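You operate a simulated robot arm through the tools that you are given. There is no shell and no other tool. Be economical: measure what you need, move in short steps, check, and stop when the job is done.

The job below is to be done with a simulated two-armed robot. You get a single attempt, and the scene is never put back.

Task
Pick up the tall filter from the top of the yellow table with one hand, pass it to the other hand and put it on the top of the white table. Set down upright: tall filter.

It is judged by the outcome, as a careful person would: the job done as asked, and still so three seconds after it is handed in. It fails if anything else is knocked over, pushed out of place, dropped, spilled or broken.

Robot
Two 7-joint arms with two-finger parallel grippers on one trunk, on a base that drives. Base frame: it is fixed to the floor where the robot stands at the start and does not move with it; the origin is under the middle of the robot, x ahead of it, y to its left, z up. Readings come in m, degrees, newtons and seconds.
The left shoulder is at the start at [0.03, 0.119, 0.96], the right one opposite. With the tool pointing down near the work surface each hand reaches from about 0.28 to 0.68 m from the robot's upright axis, wherever it stands, measured 20 degrees to its own side. Places, roughly: tall filter (8x8x16 cm) [0.5, 0, 0.9]; top of the white table [0.7, 2.8, 0.8]. Payload 3.43 kg a hand.
The TCP of each hand is the grasp point between the finger pads, 0.03 m short of the fingertips. In the tool frame z runs along the fingers and y along their closing line. The gripper opens to 0.094 m. The fingers are 0.028 m wide and 0.01 m thick; the gripper's body (0.05 by 0.096 m) begins 0.055 m behind the TCP.
Orientation is told as [roll, pitch, yaw] about the base's x, y, z axes, in that order, counted from this pose: with the fingers straight down and closing along the base's y, the tool's x points along the base's -x, its y along +y and its z along -z.

Tools
- The arms move only by the tool nudge_tool. It takes "left_rows", "right_rows" or both (then of equal length, played together; a hand with none holds still); each is a list of rows, each a list of 7 numbers: the closure, from 0 (fully open) to 1 (shut), then the shift along the base's x, y, z in m, then the turn, a rotation vector about the base's x, y, z in degrees. In form: [[fingers, x, y, z, wx, wy, wz], ...]. A call has 1 to 10 rows; each row shifts and turns the commanded pose from where the row before left it. A row lasts 0.2 s, in which the tool goes at most 0.05 m and 8.6 degrees; a call with a longer step from one row to the next is refused whole, and so is a gripper value outside its range. Where a pose cannot be reached the arm comes as near as it can. A force on the tool above 40 N (or 10 N above the force at the start of the call, whichever is more), or a blocked arm, ends the call early, and 0.2 s more pass. Each finger travels about 0.072 m/s and halts on what it meets, pressing with about 41 N; the grip force reading is that of the motor and also rises with nothing between the fingers. The clock runs only during rows and for 0.2 s after the last one: add rows that do not move to give the fingers time. It gives the time, the measured TCP pose, the force on the tool (base axes), the opening and the grip force at its end, in the units of the frame above (readings bear some noise), with the torque about the TCP (base axes, N m) and any sound that the robot's microphone picked up, and new pictures: "show" is both (left out), scene, wrist or none (wrist: the cameras of the hands that moved).
- Cameras (640 x 400 px; columns grow to the right, rows downward): "scene" is now at [0.0384, -0.0131, 1.6552]; the picture's right is [-0.19, -0.98, 0.00], its down [-0.84, 0.16, -0.52] and it looks along [0.51, -0.10, -0.85] (base axes); focal length 263 px, centre (320, 200). "left" rides on the left gripper at [0.076, -0.014, -0.102] in its tool frame; the picture's right is [0.18, 0.98, 0.00], its down [-0.75, 0.14, -0.64] and it looks along [-0.63, 0.12, 0.77] (tool axes); focal length 243 px, centre (320, 200). "right" rides on the right gripper at [0.076, 0.014, -0.103] in its tool frame; the picture's right is [-0.18, 0.98, 0.00], its down [-0.75, -0.14, -0.64] and it looks along [-0.63, -0.12, 0.77] (tool axes); focal length 243 px, centre (320, 200). There is no depth. A picture from a camera that has moved, and an enlarged one, comes with that camera's place and axes in the base frame and with its lens.
- move_column(by): slides the trunk up (or, below 0, down) by that many m; the arms and the scene camera ride with it, the base frame stays. It gives what a move gives, with no picture.
- roll_base(legs): drives the robot by 1 to 6 legs, each [ahead, turn to the left] in m and degrees, along the robot's own axes; the way and the turn of a leg run together, so that a leg with both is an arc; at most 1.5 m and 180 degrees a leg. The arms and the cameras ride along, it lands a little off, and it stops where it bumps. It gives what a move gives, and a new picture of the scene camera.
- aim_head(pan, tilt): turns the head with the scene camera to pan (to the left, within 143 degrees either way) and tilt (down, from -29 to 69), counted from straight ahead of the robot. It gives what a move gives, and a new picture of the scene camera.
- zoom(camera, box): a new picture of the part [left, top, right, bottom] of that camera's present view, enlarged. The clock stands still meanwhile.
- hand_in(): hands the job in; it is judged then, once.

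Go step by step. Nothing tells you exact positions but the pictures and the camera data: compare them with the known pose of the tool, close in by small moves and look again before you grip or let go. The budget is 120 turns and 260 pictures, counting those below and the enlarged ones. Unless the task says otherwise, let go and move clear before handing in, and close with one line.

The tools are called by a JSON object that holds its "op" and its "data". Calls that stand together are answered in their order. nudge_tool: Moves the arms, as the interface text tells. Its arguments: {"type":"object","properties":{"left_rows":{"type":"array","items":{"type":"array","items":{"type":"number"}}},"right_rows":{"type":"array","items":{"type":"array","items":{"type":"number"}}},"show":{"type":"string","enum":["both","scene","wrist","none"]}},"required":[]} The other tools are called the same way: move_column (by) slides the trunk up or down; roll_base (legs) drives the base; aim_head (pan, tilt) turns the head that bears the scene camera; zoom (camera, box) takes an enlarged picture of a part of a camera's view; hand_in () hands the job in.

At the start:

```text
t: 0.0
left_tool_pos: [0.4128, 0.1216, 1.1531]
left_tool_rot: [0.0, 0.0, -0.2]
left_wrist_force: [0.2, -0.2, -0.2]
left_torque: [-0.01, 0.02, 0.02]
left_gripper_width: 0.0939
left_grip_force: 0.0
right_tool_pos: [0.3719, -0.2144, 1.0879]
right_tool_rot: [-0.1, 0.0, -0.1]
right_wrist_force: [-0.4, -1.0, -0.7]
right_torque: [0.0, -0.02, 0.0]
right_gripper_width: 0.0939
right_grip_force: 0.0
trunk travel left (down, up): [-0.225, 0.185]
robot x, y, heading: [0.0007, 0.001, -0.3]
head pan, tilt: [-10.8, 58.6]
```

scene: 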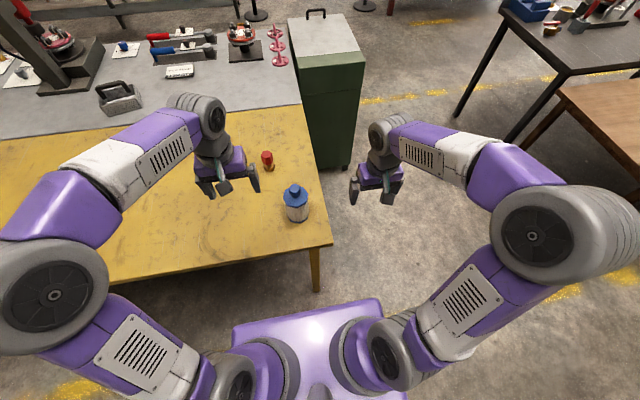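
right: 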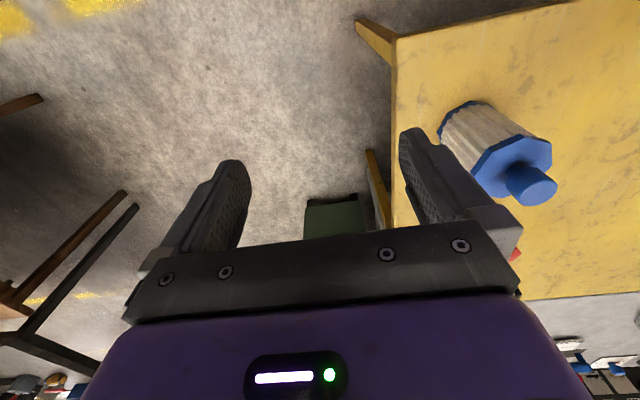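
left: 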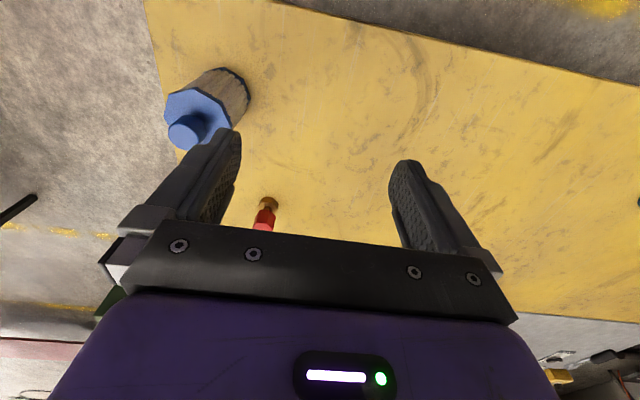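

I see the filter, with its blue cap and knob, near the near-right corner of the yellow table at about (0.5, -0.02). I'll look closer at it and then look around toward the white table.

{"op": "zoom", "data": {"camera": "scene", "box": [240, 140, 352, 250]}}

{"op": "zoom", "data": {"camera": "right", "box": [380, 60, 600, 240]}}

{"op": "aim_head", "data": {"pan": 80, "tilt": 25}}

```text
3.64 times, centred on (296, 195) of scene
camera zoom: at [0.0384, -0.0131, 1.6552], right [-0.19, -0.98, 0.0], down [-0.84, 0.16, -0.52], along [0.51, -0.1, -0.85], focal length 957 px, centre (407, 218)
```

zoom: 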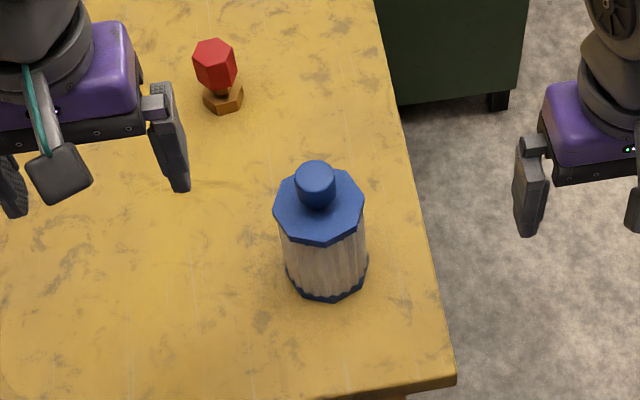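

```text
2.22 times, centred on (490, 150) of right
camera zoom: at [0.2967, -0.2005, 1.1897], right [0.19, 0.98, 0.0], down [0.75, -0.14, 0.64], along [0.63, -0.12, -0.77], focal length 539 px, centre (-58, 311)
```

zoom: 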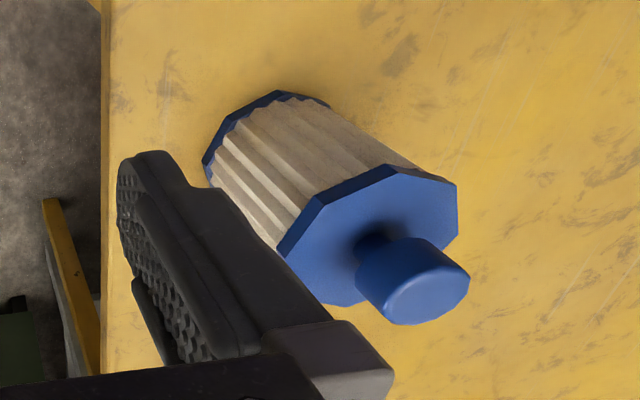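

```text
t: 1.7
left_tool_pos: [0.4119, 0.1207, 1.1523]
left_tool_rot: [0.0, 0.0, -0.2]
left_wrist_force: [0.5, -0.1, -0.2]
left_torque: [-0.01, -0.01, 0.03]
left_gripper_width: 0.0939
left_grip_force: 0.2
right_tool_pos: [0.3724, -0.2143, 1.0874]
right_tool_rot: [0.0, 0.0, -0.2]
right_wrist_force: [-0.3, 0.0, 0.0]
right_torque: [-0.04, 0.01, -0.02]
right_gripper_width: 0.0941
right_grip_force: 0.0
trunk travel left (down, up): [-0.225, 0.185]
robot x, y, heading: [-0.0013, -0.001, -0.0]
head pan, tilt: [80.0, 25.0]
camera scene: at [-0.0125, 0.0903, 1.7036], right [0.98, -0.17, 0.0], down [-0.07, -0.42, -0.91], along [0.16, 0.89, -0.42], focal length 263 px, centre (320, 200)
```

scene: 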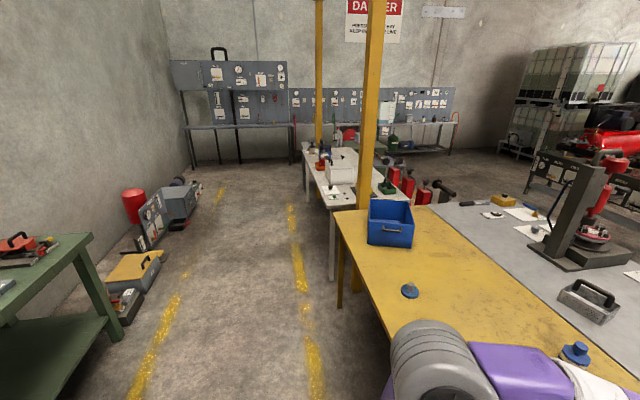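

The white table lies beyond the yellow one and has clutter on it. Zooming in.

{"op": "zoom", "data": {"camera": "scene", "box": [270, 110, 470, 235]}}

```text
3.20 times, centred on (370, 172) of scene
camera zoom: at [-0.0125, 0.0903, 1.7036], right [0.98, -0.17, 0.0], down [-0.07, -0.42, -0.91], along [0.16, 0.89, -0.42], focal length 842 px, centre (160, 288)
```

zoom: 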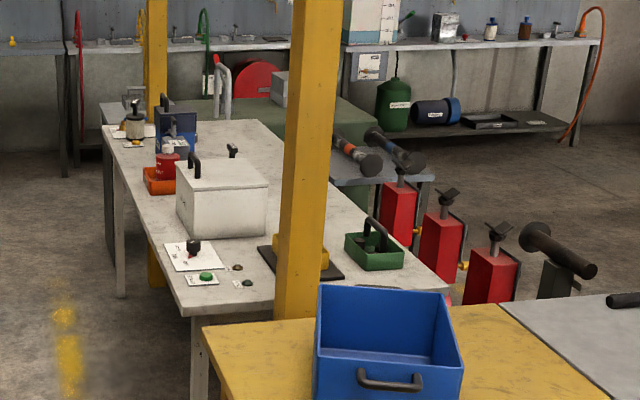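

The white table spans about x 0.37+, y 1.8–3.8. My plan is for the right hand to grip the filter body from its open right side, with the fingers level and pointing +y. The left hand then takes the knob from above and sets it down. First I turn the right hand, up in the clear.

{"op": "nudge_tool", "data": {"right_rows": [[0, 0.009, -0.004, 0, -4.93, 4.93, -4.93], [0, 0.009, -0.004, 0, -4.93, 4.93, -4.93], [0, 0.009, -0.004, 0, -4.93, 4.93, -4.93], [0, 0.009, -0.004, 0, -4.93, 4.93, -4.93], [0, 0.009, -0.004, 0, -4.93, 4.93, -4.93], [0, 0.009, -0.004, 0, -4.93, 4.93, -4.93], [0, 0.009, -0.004, 0, -4.93, 4.93, -4.93]], "show": "none"}}

{"op": "aim_head", "data": {"pan": -8, "tilt": 55}}

```text
t: 3.3
left_tool_pos: [0.4131, 0.12, 1.1523]
left_tool_rot: [0.0, 0.0, -0.2]
left_wrist_force: [0.5, -1.0, 0.3]
left_torque: [0.01, 0.03, 0.01]
left_gripper_width: 0.0941
left_grip_force: 0.0
right_tool_pos: [0.4355, -0.2436, 1.0873]
right_tool_rot: [-45.0, 19.3, -45.1]
right_wrist_force: [-0.5, -0.3, -0.3]
right_torque: [0.01, 0.01, 0.0]
right_gripper_width: 0.0941
right_grip_force: 0.0
trunk travel left (down, up): [-0.225, 0.185]
robot x, y, heading: [0.0004, -0.0007, -0.1]
head pan, tilt: [80.0, 25.0]
```

```text
t: 4.9
left_tool_pos: [0.4129, 0.1211, 1.1519]
left_tool_rot: [0.0, 0.0, -0.2]
left_wrist_force: [0.2, -1.2, 0.1]
left_torque: [0.03, 0.01, 0.02]
left_gripper_width: 0.0939
left_grip_force: 0.1
right_tool_pos: [0.4342, -0.2424, 1.0872]
right_tool_rot: [-44.7, 19.3, -44.9]
right_wrist_force: [0.3, 0.4, -0.4]
right_torque: [-0.02, -0.01, 0.0]
right_gripper_width: 0.0939
right_grip_force: 0.1
trunk travel left (down, up): [-0.225, 0.185]
robot x, y, heading: [-0.0013, -0.0015, -0.1]
head pan, tilt: [-8.0, 55.0]
camera scene: at [0.0428, -0.0104, 1.6596], right [-0.14, -0.99, 0.0], down [-0.81, 0.11, -0.57], along [0.57, -0.08, -0.82], focal length 263 px, centre (320, 200)
```

scene: 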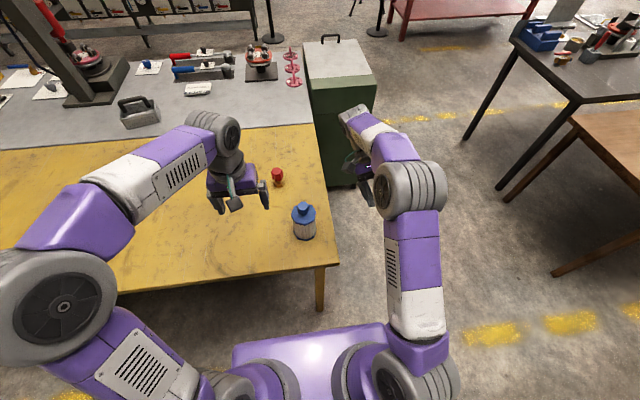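

I had one sign of the rotation axis wrong, so I'll undo that turn and start the right one.

{"op": "nudge_tool", "data": {"right_rows": [[0, 0, 0, 0, 4.93, -4.93, 4.93], [0, 0, 0, 0, 4.93, -4.93, 4.93], [0, 0, 0, 0, 4.93, -4.93, 4.93], [0, 0, 0, 0, 4.93, -4.93, 4.93], [0, 0, 0, 0, 4.93, -4.93, 4.93], [0, 0, 0, 0, 4.93, -4.93, 4.93], [0, 0, 0, 0, 4.93, -4.93, 4.93], [0, 0, 0, 0, 4.93, 4.93, -4.93], [0, 0, 0, 0, 4.93, 4.93, -4.93], [0, 0, 0, 0, 4.93, 4.93, -4.93]], "show": "none"}}

{"op": "nudge_tool", "data": {"right_rows": [[0, 0, 0, 0, 4.93, 4.93, -4.93], [0, 0, 0, 0, 4.93, 4.93, -4.93], [0, 0, 0, 0, 4.93, 4.93, -4.93], [0, 0, 0, 0, 4.93, 4.93, -4.93], [0, 0, 0, 0, 4.93, 4.93, -4.93], [0, 0, 0, 0, 4.93, 4.93, -4.93]]}}

```text
t: 7.1
left_tool_pos: [0.4134, 0.12, 1.152]
left_tool_rot: [0.0, 0.0, -0.2]
left_wrist_force: [0.0, 0.0, -0.3]
left_torque: [-0.01, 0.0, 0.01]
left_gripper_width: 0.0942
left_grip_force: 0.0
right_tool_pos: [0.4355, -0.2436, 1.0872]
right_tool_rot: [13.1, 16.4, -13.4]
right_wrist_force: [0.9, 0.5, -0.9]
right_torque: [0.0, 0.02, 0.0]
right_gripper_width: 0.094
right_grip_force: 0.1
trunk travel left (down, up): [-0.225, 0.185]
robot x, y, heading: [0.0016, 0.0041, 0.0]
head pan, tilt: [-8.0, 55.0]
```

```text
t: 8.5
left_tool_pos: [0.4124, 0.1214, 1.1524]
left_tool_rot: [0.0, 0.0, -0.2]
left_wrist_force: [-0.4, -0.2, 0.1]
left_torque: [-0.03, 0.0, -0.01]
left_gripper_width: 0.0938
left_grip_force: 0.1
right_tool_pos: [0.4353, -0.2429, 1.0879]
right_tool_rot: [32.0, 55.3, -32.3]
right_wrist_force: [-0.2, -0.6, 0.1]
right_torque: [0.03, 0.03, 0.02]
right_gripper_width: 0.094
right_grip_force: 0.1
trunk travel left (down, up): [-0.225, 0.185]
robot x, y, heading: [0.0018, -0.0005, -0.2]
head pan, tilt: [-8.0, 55.0]
camera scene: at [0.0429, -0.011, 1.6596], right [-0.14, -0.99, 0.0], down [-0.81, 0.11, -0.57], along [0.57, -0.08, -0.82], focal length 263 px, centre (320, 200)
camera right: at [0.4422, -0.2974, 1.2035], right [0.9, 0.42, 0.14], down [0.44, -0.83, -0.35], along [-0.03, 0.38, -0.92], focal length 243 px, centre (320, 200)
```

scene: 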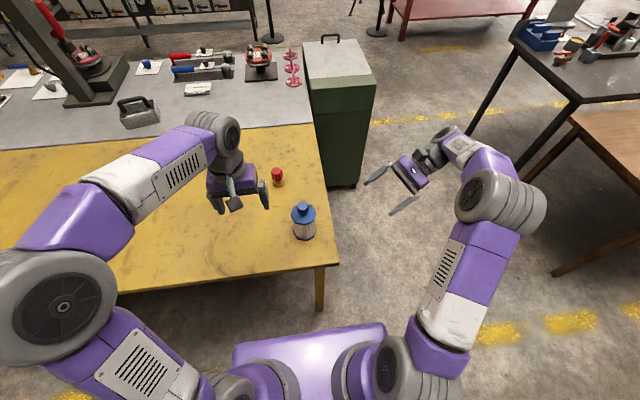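
right: 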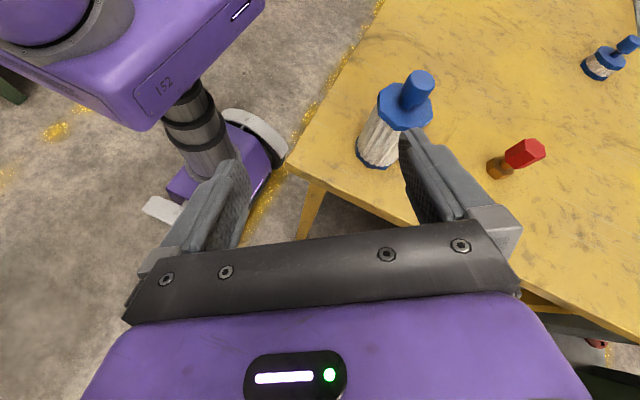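

Good, now finish the turn and line up with the filter at x≈0.498, still clear of it.

{"op": "nudge_tool", "data": {"right_rows": [[0, 0.0125, 0.0, -0.02, 4.93, 4.93, -4.93], [0, 0.0125, 0.0, -0.02, 4.93, 4.93, -4.93], [0, 0.0125, 0.0, -0.02, 4.93, 4.93, -4.93], [0, 0.0125, 0.0, -0.02, 4.93, 4.93, -4.93], [0, 0.0125, 0.0, -0.02, 5.2, 5.2, -4.4], [0, 0, 0.0, -0.035, 0, 0, 0], [0, 0, 0.0, -0.035, 0, 0, 0]]}}

```text
t: 10.1
left_tool_pos: [0.4123, 0.1209, 1.1517]
left_tool_rot: [0.0, 0.0, -0.2]
left_wrist_force: [-0.4, 1.1, 0.1]
left_torque: [0.02, -0.03, 0.05]
left_gripper_width: 0.094
left_grip_force: 0.1
right_tool_pos: [0.4983, -0.243, 0.9168]
right_tool_rot: [-98.6, 89.9, 172.1]
right_wrist_force: [0.0, 1.0, 0.0]
right_torque: [0.01, 0.04, -0.02]
right_gripper_width: 0.094
right_grip_force: 0.0
trunk travel left (down, up): [-0.225, 0.185]
robot x, y, heading: [-0.0017, -0.0014, 0.3]
head pan, tilt: [-8.0, 55.0]
camera scene: at [0.0433, -0.0109, 1.6596], right [-0.14, -0.99, 0.0], down [-0.81, 0.11, -0.57], along [0.57, -0.08, -0.82], focal length 263 px, centre (320, 200)
camera right: at [0.515, -0.3455, 0.9917], right [0.98, 0.01, -0.19], down [-0.14, -0.64, -0.75], along [-0.13, 0.77, -0.63], focal length 243 px, centre (320, 200)
```

scene: 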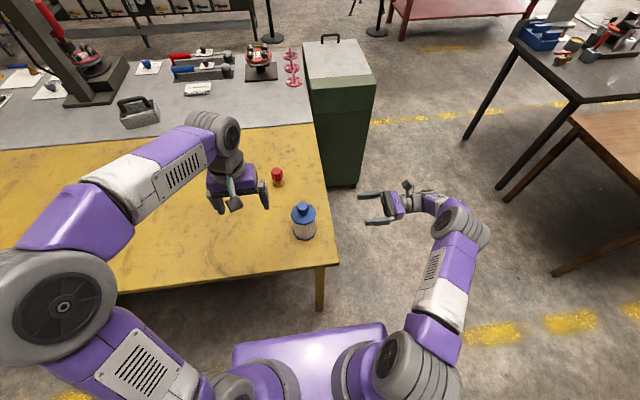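
right: 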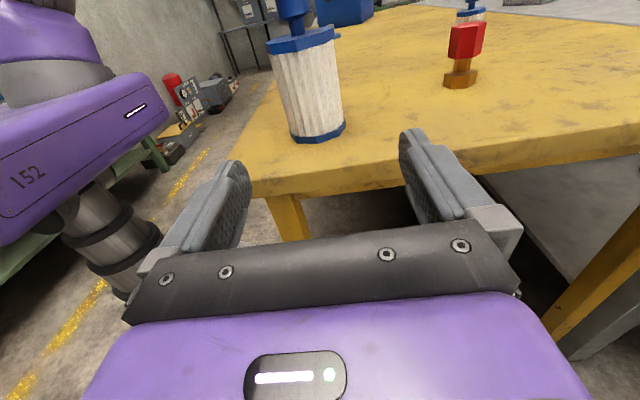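

The right hand is level and pointing at the filter. I'll triangulate it precisely with zooms before going lower.

{"op": "zoom", "data": {"camera": "scene", "box": [264, 180, 344, 260]}}

{"op": "zoom", "data": {"camera": "right", "box": [240, 0, 400, 160]}}

```text
5.00 times, centred on (304, 220) of scene
camera zoom: at [0.0433, -0.0109, 1.6596], right [-0.14, -0.99, 0.0], down [-0.81, 0.11, -0.57], along [0.57, -0.08, -0.82], focal length 1316 px, centre (400, 100)
```

zoom: 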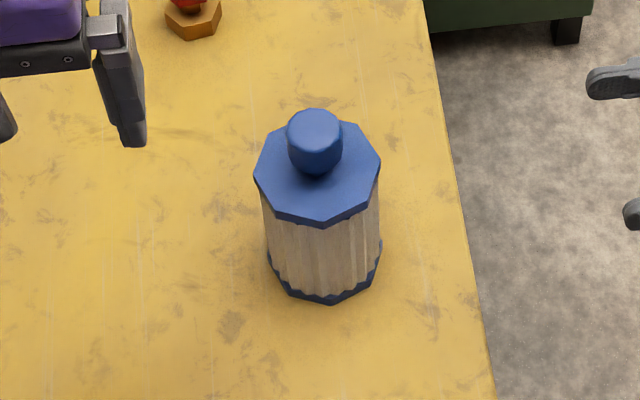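

```text
2.50 times, centred on (320, 80) of right
camera zoom: at [0.515, -0.3455, 0.9917], right [0.98, 0.01, -0.19], down [-0.14, -0.64, -0.75], along [-0.13, 0.77, -0.63], focal length 606 px, centre (320, 500)
```

zoom: 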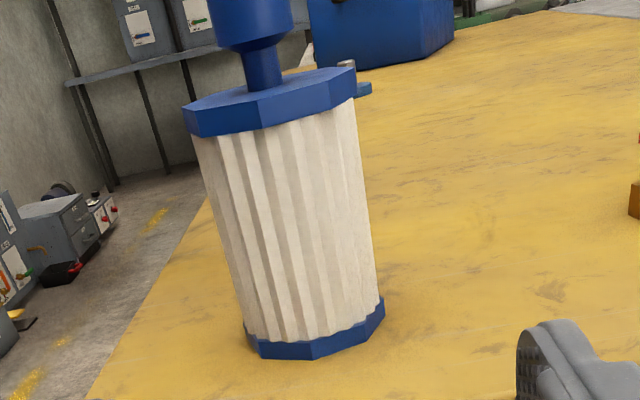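

Triangulating both views gives the filter axis at about (0.484, -0.018), table top z≈0.837, cap top ≈0.957. I'll align and approach halfway, then look.

{"op": "nudge_tool", "data": {"right_rows": [[0, -0.014, 0.02, -0.017, 0, 0, 0], [0, 0, 0.04, 0, 0, 0, 0], [0, 0, 0.045, 0, 0, 0, 0]]}}

{"op": "zoom", "data": {"camera": "scene", "box": [264, 160, 384, 260]}}

```text
t: 10.9
left_tool_pos: [0.4122, 0.1213, 1.1519]
left_tool_rot: [-0.1, 0.0, -0.2]
left_wrist_force: [0.4, 0.5, 0.2]
left_torque: [0.02, -0.02, 0.0]
left_gripper_width: 0.094
left_grip_force: 0.1
right_tool_pos: [0.4833, -0.1367, 0.8991]
right_tool_rot: [-86.6, 89.9, -175.9]
right_wrist_force: [-0.7, 0.4, 0.5]
right_torque: [0.0, -0.01, -0.01]
right_gripper_width: 0.0938
right_grip_force: 0.1
trunk travel left (down, up): [-0.225, 0.185]
robot x, y, heading: [0.0023, 0.0036, -0.0]
head pan, tilt: [-8.0, 55.0]
camera scene: at [0.0429, -0.0098, 1.6596], right [-0.14, -0.99, 0.0], down [-0.81, 0.11, -0.57], along [0.57, -0.08, -0.82], focal length 263 px, centre (320, 200)
camera right: at [0.5005, -0.239, 0.9753], right [0.98, 0.01, -0.19], down [-0.14, -0.64, -0.75], along [-0.13, 0.76, -0.63], focal length 243 px, centre (320, 200)
```

scene: 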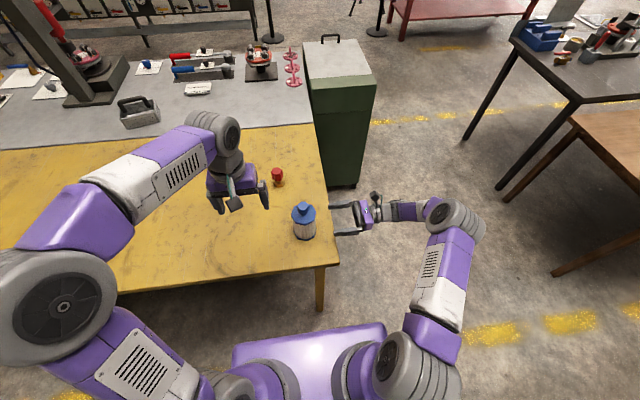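
right: 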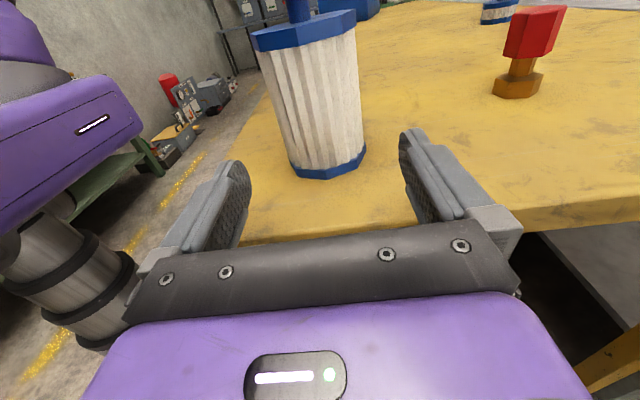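

```text
4.00 times, centred on (324, 210) of scene
camera zoom: at [0.0429, -0.0098, 1.6596], right [-0.14, -0.99, 0.0], down [-0.81, 0.11, -0.57], along [0.57, -0.08, -0.82], focal length 1053 px, centre (304, 160)
```

zoom: 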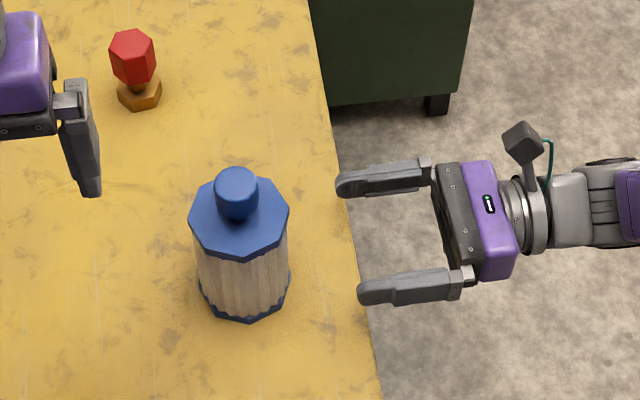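

Right-camera and scene estimates agree to within ~3 mm. I correct a slight yaw and advance until the fingertips reach the filter's front face.

{"op": "nudge_tool", "data": {"right_rows": [[0, 0, 0.02, 0, 0, 0, -1.8], [0, 0, 0.022, 0, 0, 0, 0]]}}

{"op": "zoom", "data": {"camera": "scene", "box": [264, 180, 364, 260]}}

{"op": "zoom", "data": {"camera": "right", "box": [200, 0, 450, 230]}}

```text
t: 11.5
left_tool_pos: [0.4123, 0.1214, 1.1534]
left_tool_rot: [0.0, 0.0, -0.2]
left_wrist_force: [0.3, 0.1, -0.2]
left_torque: [-0.03, -0.02, -0.02]
left_gripper_width: 0.0939
left_grip_force: 0.0
right_tool_pos: [0.4845, -0.096, 0.8997]
right_tool_rot: [-93.4, 89.8, 175.5]
right_wrist_force: [-0.4, -0.4, 0.2]
right_torque: [-0.01, -0.03, -0.01]
right_gripper_width: 0.094
right_grip_force: 0.0
trunk travel left (down, up): [-0.225, 0.185]
robot x, y, heading: [0.0014, 0.0014, 0.1]
head pan, tilt: [-8.0, 55.0]
camera scene: at [0.043, -0.0102, 1.6596], right [-0.14, -0.99, 0.0], down [-0.81, 0.11, -0.57], along [0.57, -0.08, -0.82], focal length 263 px, centre (320, 200)
camera right: at [0.4978, -0.1982, 0.9758], right [0.98, -0.02, -0.19], down [-0.15, -0.64, -0.75], along [-0.11, 0.77, -0.63], focal length 243 px, centre (320, 200)
```

scene: 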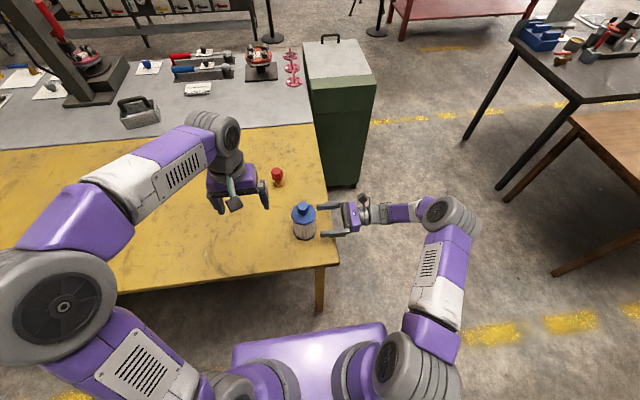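
right: 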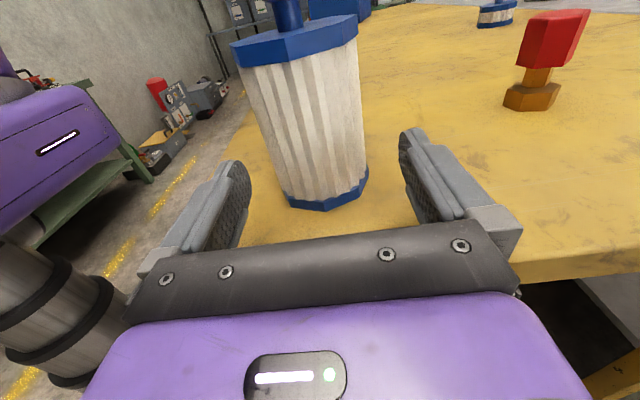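

```text
5.00 times, centred on (314, 220) of scene
camera zoom: at [0.043, -0.0102, 1.6596], right [-0.14, -0.99, 0.0], down [-0.81, 0.11, -0.57], along [0.57, -0.08, -0.82], focal length 1316 px, centre (350, 100)
```

zoom: 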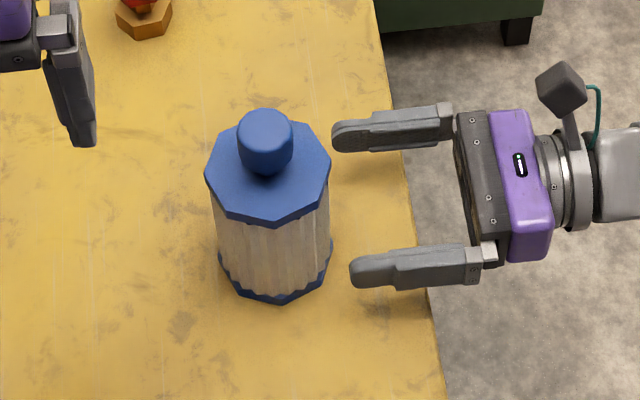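

```text
1.74 times, centred on (325, 115) of right
camera zoom: at [0.4978, -0.1982, 0.9758], right [0.98, -0.02, -0.19], down [-0.15, -0.64, -0.75], along [-0.11, 0.77, -0.63], focal length 422 px, centre (311, 348)
```

zoom: 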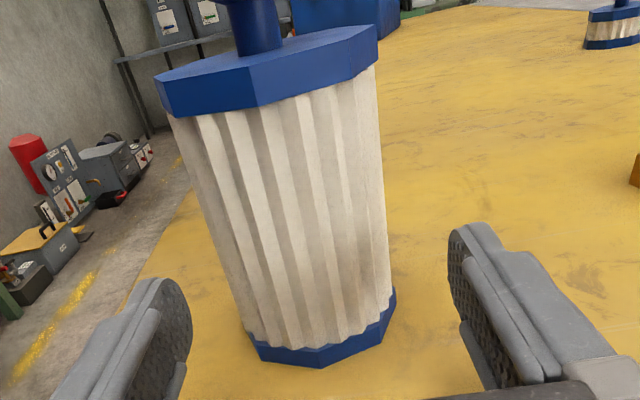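

The body is narrower (~7.4 cm) than its caps at finger height, leaving ~1 cm margin each side, and the estimates bracket the current x. I'll advance so the fingers straddle the body, then look.

{"op": "nudge_tool", "data": {"right_rows": [[0, -0.001, 0.018, 0, 0, 0, 0], [0, 0, 0.018, 0, 0, 0, 0]]}}

{"op": "zoom", "data": {"camera": "scene", "box": [264, 180, 364, 260]}}

```text
t: 12.1
left_tool_pos: [0.4112, 0.1203, 1.1522]
left_tool_rot: [0.0, -0.1, -0.3]
left_wrist_force: [1.0, 0.6, 0.4]
left_torque: [0.0, 0.02, 0.0]
left_gripper_width: 0.0943
left_grip_force: 0.2
right_tool_pos: [0.4822, -0.0595, 0.9009]
right_tool_rot: [-100.9, 89.7, 168.1]
right_wrist_force: [-0.8, 0.2, 0.6]
right_torque: [0.01, 0.01, 0.0]
right_gripper_width: 0.0939
right_grip_force: 0.0
trunk travel left (down, up): [-0.225, 0.185]
robot x, y, heading: [0.0032, -0.0024, -0.2]
head pan, tilt: [-8.0, 55.0]
camera scene: at [0.0428, -0.0103, 1.6596], right [-0.14, -0.99, 0.0], down [-0.81, 0.11, -0.57], along [0.57, -0.08, -0.82], focal length 263 px, centre (320, 200)
camera right: at [0.4961, -0.1621, 0.9761], right [0.98, -0.02, -0.19], down [-0.16, -0.64, -0.75], along [-0.11, 0.77, -0.63], focal length 243 px, centre (320, 200)
```

scene: 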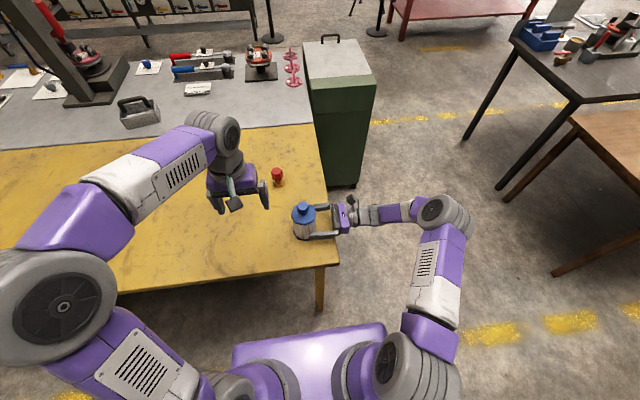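
right: 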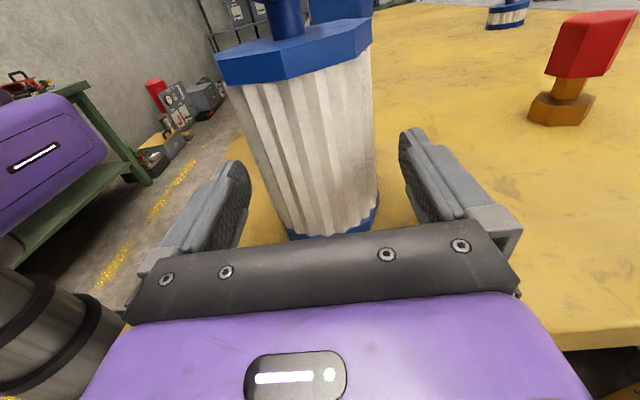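

```text
5.00 times, centred on (314, 220) of scene
camera zoom: at [0.0428, -0.0103, 1.6596], right [-0.14, -0.99, 0.0], down [-0.81, 0.11, -0.57], along [0.57, -0.08, -0.82], focal length 1316 px, centre (350, 100)
```

zoom: 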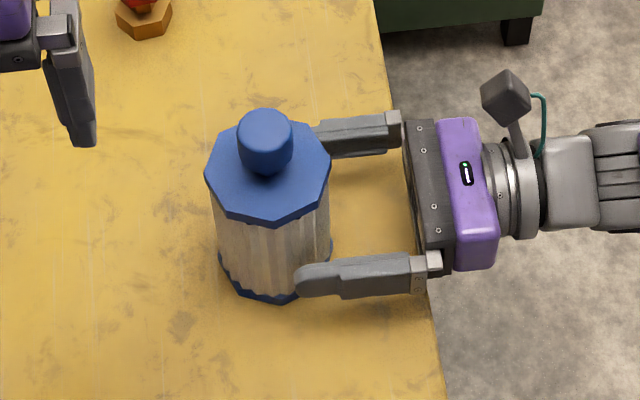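

The filter is undisturbed and between the fingers, slightly left of centre in the wrist view. I'll advance the last 3.5 cm with a 2 mm correction.

{"op": "nudge_tool", "data": {"right_rows": [[0, -0.002, 0.017, 0, 0, 0, 0], [0, 0, 0.018, 0, 0, 0, 0]]}}

{"op": "zoom", "data": {"camera": "scene", "box": [264, 180, 364, 260]}}

```text
t: 12.7
left_tool_pos: [0.4127, 0.1204, 1.1523]
left_tool_rot: [0.0, -0.1, -0.2]
left_wrist_force: [-0.2, -0.3, 0.5]
left_torque: [0.0, -0.01, 0.0]
left_gripper_width: 0.0941
left_grip_force: 0.1
right_tool_pos: [0.4798, -0.0245, 0.9024]
right_tool_rot: [-95.9, 89.9, 173.2]
right_wrist_force: [-0.8, -0.4, 0.3]
right_torque: [-0.02, -0.01, 0.0]
right_gripper_width: 0.0939
right_grip_force: 0.0
trunk travel left (down, up): [-0.225, 0.185]
robot x, y, heading: [-0.0011, -0.0004, -0.0]
head pan, tilt: [-8.0, 55.0]
camera scene: at [0.0429, -0.0103, 1.6596], right [-0.14, -0.99, 0.0], down [-0.81, 0.11, -0.57], along [0.57, -0.08, -0.82], focal length 263 px, centre (320, 200)
camera right: at [0.4944, -0.1275, 0.9761], right [0.98, -0.02, -0.19], down [-0.16, -0.64, -0.75], along [-0.11, 0.77, -0.63], focal length 243 px, centre (320, 200)
```

scene: 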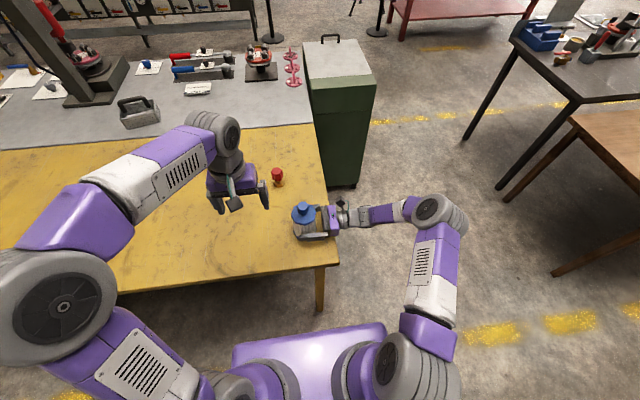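
right: 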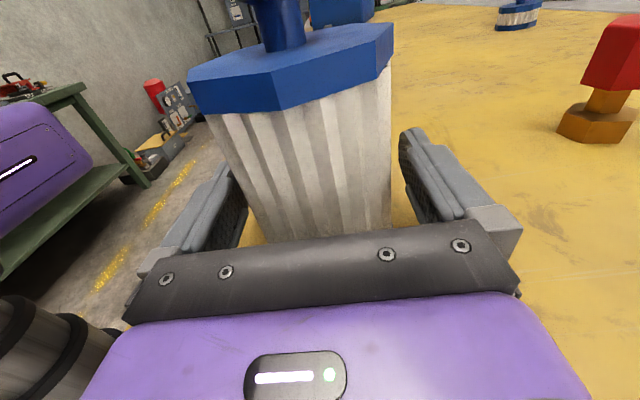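

```text
5.00 times, centred on (314, 220) of scene
camera zoom: at [0.0429, -0.0103, 1.6596], right [-0.14, -0.99, 0.0], down [-0.81, 0.11, -0.57], along [0.57, -0.08, -0.82], focal length 1316 px, centre (350, 100)
```

zoom: 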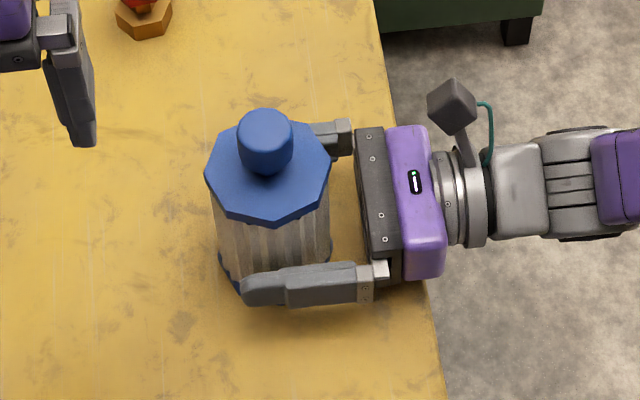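

Aligned and nearly at the axis. I advance 5 mm more and close gently.

{"op": "nudge_tool", "data": {"right_rows": [[0, 0, 0.005, 0, 0, 0, 0], [0.12, 0, 0, 0, 0, 0, 0], [0.2, 0, 0, 0, 0, 0, 0], [0.5, 0, 0, 0, 0, 0, 0], [1, 0, 0, 0, 0, 0, 0], [1, 0, 0, 0, 0, 0, 0]]}}

{"op": "zoom", "data": {"camera": "scene", "box": [264, 180, 364, 260]}}

```text
t: 14.1
left_tool_pos: [0.412, 0.1208, 1.1524]
left_tool_rot: [0.0, -0.1, -0.2]
left_wrist_force: [0.2, -0.3, 0.8]
left_torque: [-0.03, -0.03, 0.02]
left_gripper_width: 0.0942
left_grip_force: 0.0
right_tool_pos: [0.4799, -0.0211, 0.902]
right_tool_rot: [-108.7, 89.8, 160.3]
right_wrist_force: [-1.0, 0.9, 2.3]
right_torque: [0.09, -0.11, -0.02]
right_gripper_width: 0.0835
right_grip_force: 41.2
trunk travel left (down, up): [-0.225, 0.185]
robot x, y, heading: [-0.0009, 0.002, -0.0]
head pan, tilt: [-8.0, 55.0]
camera scene: at [0.0427, -0.0103, 1.6596], right [-0.14, -0.99, 0.0], down [-0.81, 0.11, -0.57], along [0.57, -0.08, -0.82], focal length 263 px, centre (320, 200)
camera right: at [0.4942, -0.1227, 0.9763], right [0.98, -0.02, -0.19], down [-0.15, -0.64, -0.75], along [-0.11, 0.77, -0.63], focal length 243 px, centre (320, 200)
```

scene: 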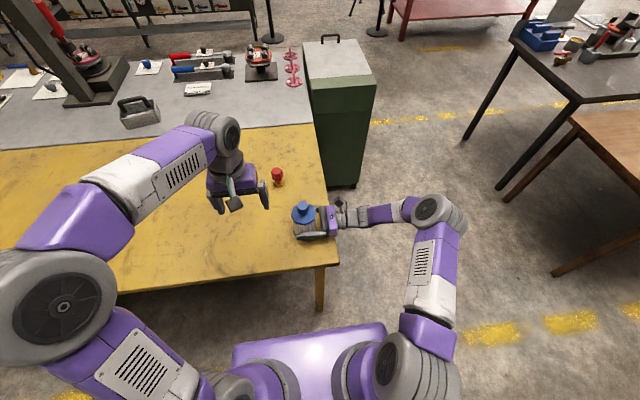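
right: 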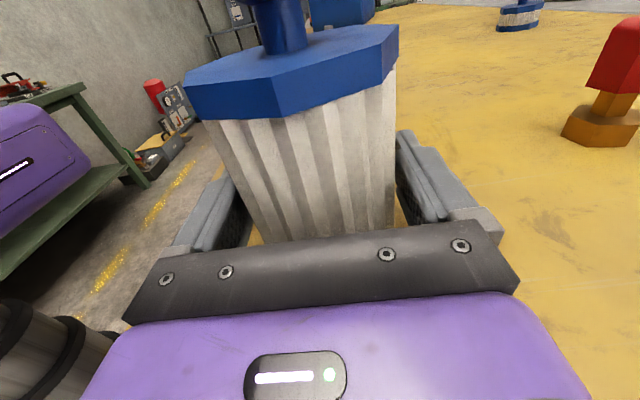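

```text
5.00 times, centred on (314, 220) of scene
camera zoom: at [0.0427, -0.0103, 1.6596], right [-0.14, -0.99, 0.0], down [-0.81, 0.11, -0.57], along [0.57, -0.08, -0.82], focal length 1316 px, centre (350, 100)
```

zoom: 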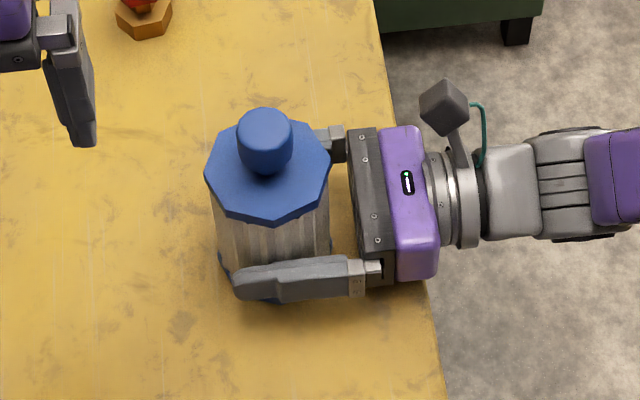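

Firm grip (41 N at 83.5 mm) without moving the filter. Lifting a little to check.

{"op": "nudge_tool", "data": {"right_rows": [[1, 0, 0, 0.01, 0, 0, 0], [1, 0, 0, 0.02, 0, 0, 0], [1, 0, 0, 0.03, 0, 0, 0], [1, 0, 0, 0.03, 0, 0, 0], [1, 0, 0, 0.02, 0, 0, 0]]}}

{"op": "zoom", "data": {"camera": "scene", "box": [204, 120, 364, 250]}}

```text
t: 15.3
left_tool_pos: [0.4123, 0.1214, 1.153]
left_tool_rot: [0.0, 0.1, -0.2]
left_wrist_force: [0.0, 0.4, 0.3]
left_torque: [-0.04, 0.03, -0.02]
left_gripper_width: 0.094
left_grip_force: 0.0
right_tool_pos: [0.4805, -0.0205, 1.0117]
right_tool_rot: [-97.2, 89.8, 171.8]
right_wrist_force: [0.0, -0.1, -1.8]
right_torque: [0.0, 0.02, 0.01]
right_gripper_width: 0.0838
right_grip_force: 41.8
trunk travel left (down, up): [-0.225, 0.185]
robot x, y, heading: [-0.001, 0.0009, 0.1]
head pan, tilt: [-8.0, 55.0]
camera scene: at [0.0427, -0.0104, 1.6596], right [-0.14, -0.99, 0.0], down [-0.81, 0.11, -0.57], along [0.57, -0.08, -0.82], focal length 263 px, centre (320, 200)
camera right: at [0.4942, -0.1233, 1.087], right [0.98, -0.02, -0.19], down [-0.16, -0.64, -0.75], along [-0.11, 0.77, -0.63], focal length 243 px, centre (320, 200)
```

scene: 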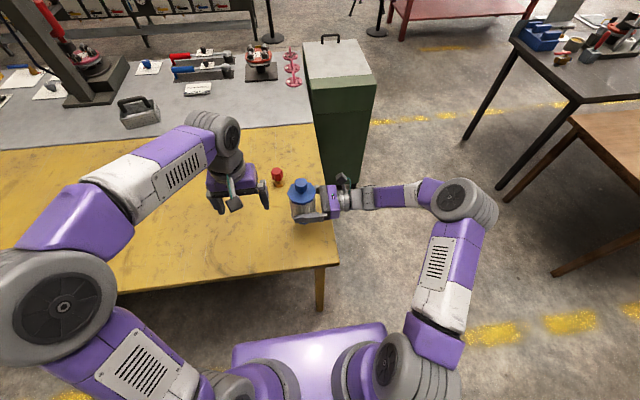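
right: 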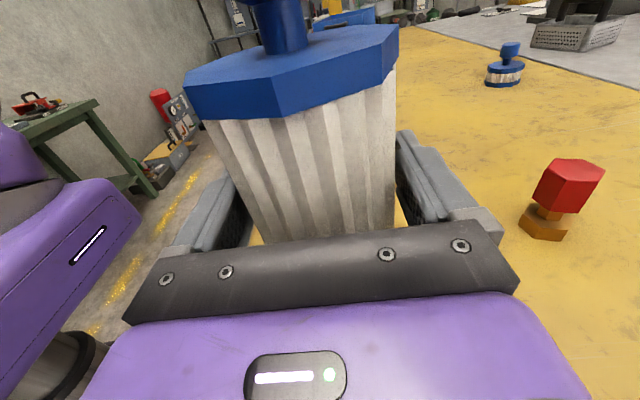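

```text
3.08 times, centred on (284, 185) of scene
camera zoom: at [0.0427, -0.0104, 1.6596], right [-0.14, -0.99, 0.0], down [-0.81, 0.11, -0.57], along [0.57, -0.08, -0.82], focal length 810 px, centre (431, 246)
```

zoom: 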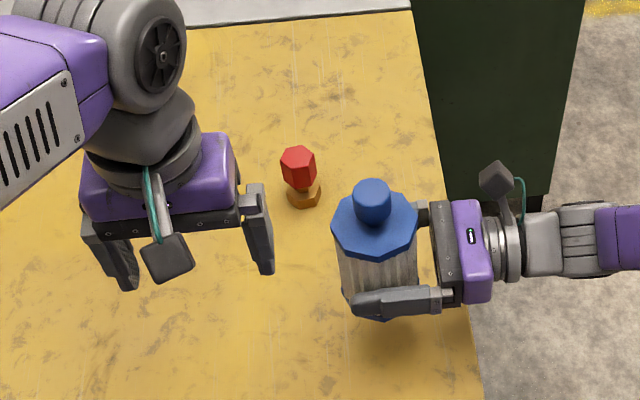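

The filter is cleanly lifted and upright. Now the left hand rises, partly closes and moves above the knob.

{"op": "nudge_tool", "data": {"left_rows": [[0.15, 0, 0, 0.045, 0, 0, 0], [0.3, 0.0175, -0.035, 0, 0, 0, 0], [0.3, 0.0175, -0.035, 0, 0, 0, 0], [0.3, 0.0175, -0.034, 0, 0, 0, 0], [0.3, 0.0175, -0.034, 0, 0, 0, 0]]}}

{"op": "zoom", "data": {"camera": "scene", "box": [230, 120, 390, 250]}}

```text
t: 16.5
left_tool_pos: [0.4836, -0.0182, 1.1968]
left_tool_rot: [-0.1, 0.0, -0.2]
left_wrist_force: [0.5, -0.1, 0.0]
left_torque: [-0.01, 0.02, 0.01]
left_gripper_width: 0.066
left_grip_force: 0.0
right_tool_pos: [0.4791, -0.0212, 1.0086]
right_tool_rot: [-106.3, 89.8, 162.5]
right_wrist_force: [-0.2, 0.0, -2.5]
right_torque: [-0.01, 0.0, -0.03]
right_gripper_width: 0.0838
right_grip_force: 41.2
trunk travel left (down, up): [-0.225, 0.185]
robot x, y, heading: [0.0013, 0.0005, 0.2]
head pan, tilt: [-8.0, 55.0]
camera scene: at [0.0437, -0.0117, 1.6596], right [-0.14, -0.99, 0.0], down [-0.81, 0.11, -0.57], along [0.57, -0.08, -0.82], focal length 263 px, centre (320, 200)
camera left: at [0.4077, -0.0308, 1.3006], right [-0.18, 0.98, 0.0], down [0.75, 0.14, 0.64], along [0.63, 0.12, -0.77], focal length 243 px, centre (320, 200)
```

scene: 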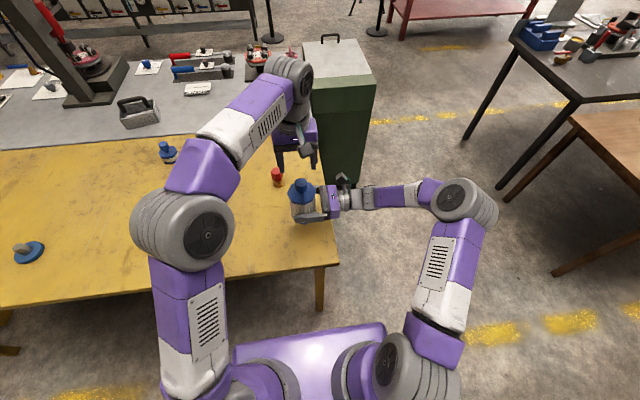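
left: 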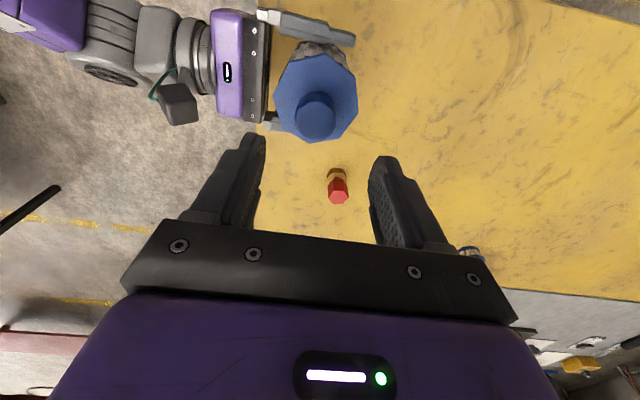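

```text
3.08 times, centred on (310, 185) of scene
camera zoom: at [0.0437, -0.0117, 1.6596], right [-0.14, -0.99, 0.0], down [-0.81, 0.11, -0.57], along [0.57, -0.08, -0.82], focal length 810 px, centre (351, 246)
```

zoom: 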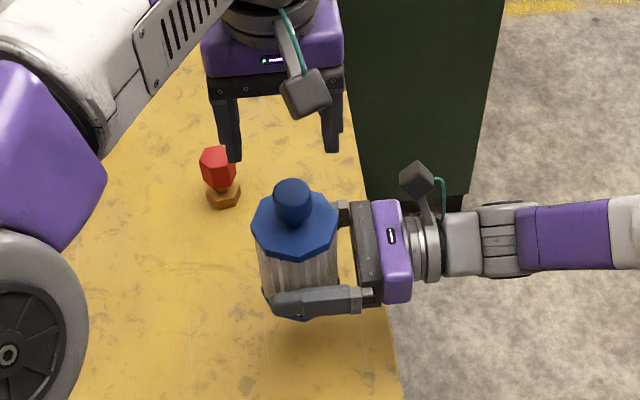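

The left hand is directly above the knob, within about 2 mm. Descending around the knob and checking.

{"op": "nudge_tool", "data": {"left_rows": [[0.3, 0, -0.001, -0.03, 0, 0, 0], [0.3, 0, 0, -0.03, 0, 0, 0], [0.3, 0, 0, -0.018, 0, 0, 0]]}}

{"op": "zoom", "data": {"camera": "scene", "box": [250, 140, 370, 240]}}

{"op": "zoom", "data": {"camera": "right", "box": [160, 0, 440, 175]}}

```text
t: 17.3
left_tool_pos: [0.4821, -0.0171, 1.1183]
left_tool_rot: [0.0, 0.1, -0.2]
left_wrist_force: [-0.4, -0.1, -0.3]
left_torque: [-0.02, -0.01, 0.06]
left_gripper_width: 0.066
left_grip_force: 0.1
right_tool_pos: [0.48, -0.0206, 1.0104]
right_tool_rot: [-100.0, 89.8, 168.8]
right_wrist_force: [-0.2, -0.1, -2.6]
right_torque: [-0.01, -0.03, 0.02]
right_gripper_width: 0.0836
right_grip_force: 41.5
trunk travel left (down, up): [-0.225, 0.185]
robot x, y, heading: [-0.002, -0.0002, 0.1]
head pan, tilt: [-8.0, 55.0]
camera scene: at [0.0433, -0.0106, 1.6596], right [-0.14, -0.99, 0.0], down [-0.81, 0.11, -0.57], along [0.57, -0.08, -0.82], focal length 263 px, centre (320, 200)
camera left: at [0.407, -0.0308, 1.2229], right [-0.18, 0.98, 0.0], down [0.75, 0.14, 0.64], along [0.63, 0.12, -0.77], focal length 243 px, centre (320, 200)
```

scene: 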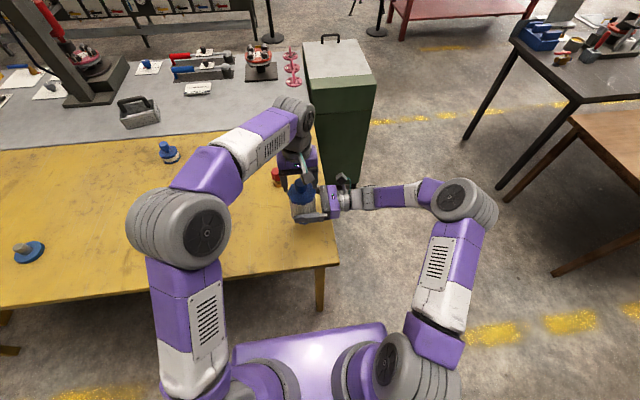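
left: 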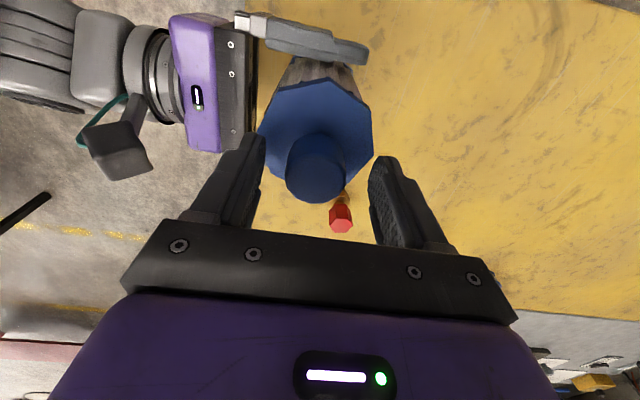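

```text
4.00 times, centred on (310, 190) of scene
camera zoom: at [0.0433, -0.0106, 1.6596], right [-0.14, -0.99, 0.0], down [-0.81, 0.11, -0.57], along [0.57, -0.08, -0.82], focal length 1053 px, centre (360, 240)
```

zoom: 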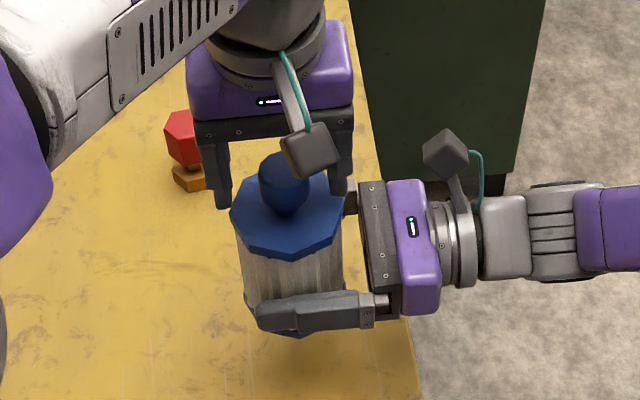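

```text
2.29 times, centred on (300, 88) of right
camera zoom: at [0.4946, -0.1236, 1.0864], right [0.98, -0.02, -0.19], down [-0.16, -0.64, -0.75], along [-0.11, 0.77, -0.63], focal length 555 px, centre (366, 457)
```

zoom: 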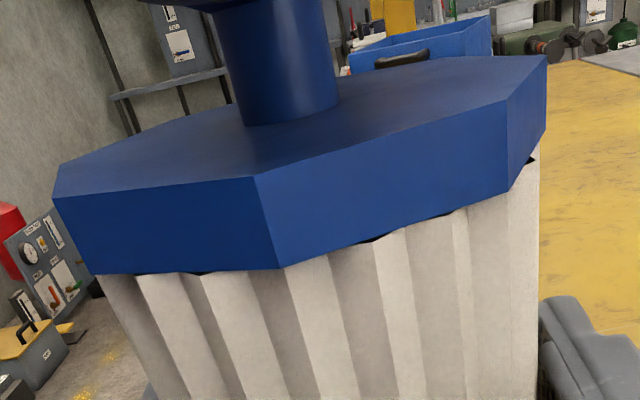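

The knob top is at ≈1.10 and the cap at ≈1.07, so I lower another centimetre with the tips just above the cap. Then I close on the knob while the right hand still holds.

{"op": "nudge_tool", "data": {"left_rows": [[0.3, 0, -0.001, -0.006, 0, 0, 0], [0.3, 0, 0, -0.005, 0, 0, 0], [0.45, 0, 0, 0, 0, 0, 0], [0.6, 0, 0, 0, 0, 0, 0], [0.8, 0, 0, 0, 0, 0, 0], [1, 0, 0, 0, 0, 0, 0], [1, 0, 0, 0, 0, 0, 0]]}}

{"op": "zoom", "data": {"camera": "scene", "box": [250, 140, 370, 240]}}

{"op": "zoom", "data": {"camera": "right", "box": [160, 0, 440, 175]}}

```text
t: 18.9
left_tool_pos: [0.482, -0.0201, 1.1094]
left_tool_rot: [-0.1, 0.1, -0.3]
left_wrist_force: [-0.4, -9.5, 0.0]
left_torque: [-0.24, 0.0, -0.02]
left_gripper_width: 0.0332
left_grip_force: 40.6
right_tool_pos: [0.4798, -0.0201, 1.0124]
right_tool_rot: [-109.4, 89.8, 159.7]
right_wrist_force: [-1.0, 10.8, -0.5]
right_torque: [-0.77, -0.05, 0.05]
right_gripper_width: 0.0837
right_grip_force: 40.6
trunk travel left (down, up): [-0.225, 0.185]
robot x, y, heading: [-0.0023, 0.001, 0.1]
head pan, tilt: [-8.0, 55.0]
camera scene: at [0.043, -0.0104, 1.6596], right [-0.14, -0.99, 0.0], down [-0.81, 0.11, -0.57], along [0.57, -0.08, -0.82], focal length 263 px, centre (320, 200)
camera left: at [0.4064, -0.0322, 1.2125], right [-0.18, 0.98, 0.0], down [0.75, 0.14, 0.64], along [0.63, 0.11, -0.77], focal length 243 px, centre (320, 200)
```

scene: 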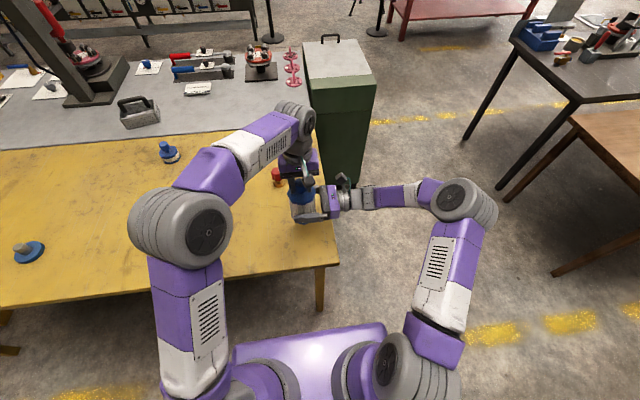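
left: 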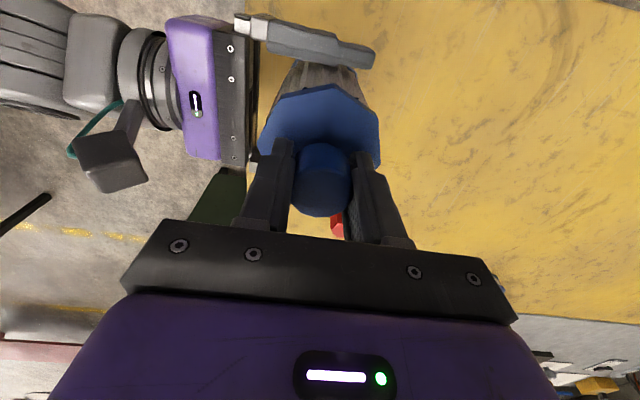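

```text
4.00 times, centred on (310, 190) of scene
camera zoom: at [0.043, -0.0104, 1.6596], right [-0.14, -0.99, 0.0], down [-0.81, 0.11, -0.57], along [0.57, -0.08, -0.82], focal length 1053 px, centre (360, 240)
```

zoom: 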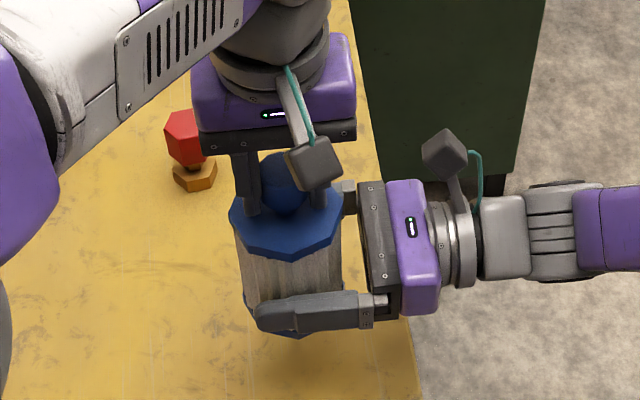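

```text
2.29 times, centred on (300, 88) of right
camera zoom: at [0.4942, -0.1228, 1.0868], right [0.98, -0.02, -0.19], down [-0.15, -0.64, -0.75], along [-0.11, 0.77, -0.63], focal length 555 px, centre (366, 457)
```

zoom: 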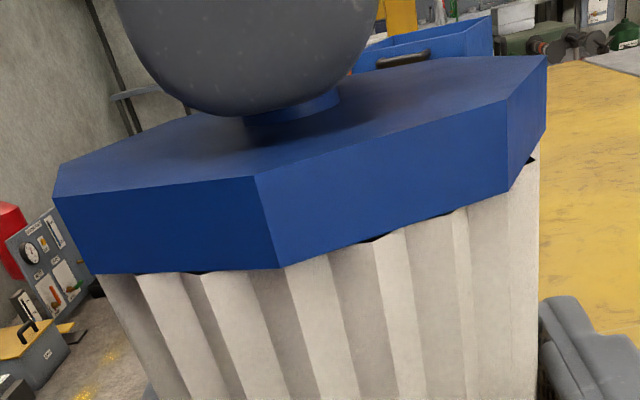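

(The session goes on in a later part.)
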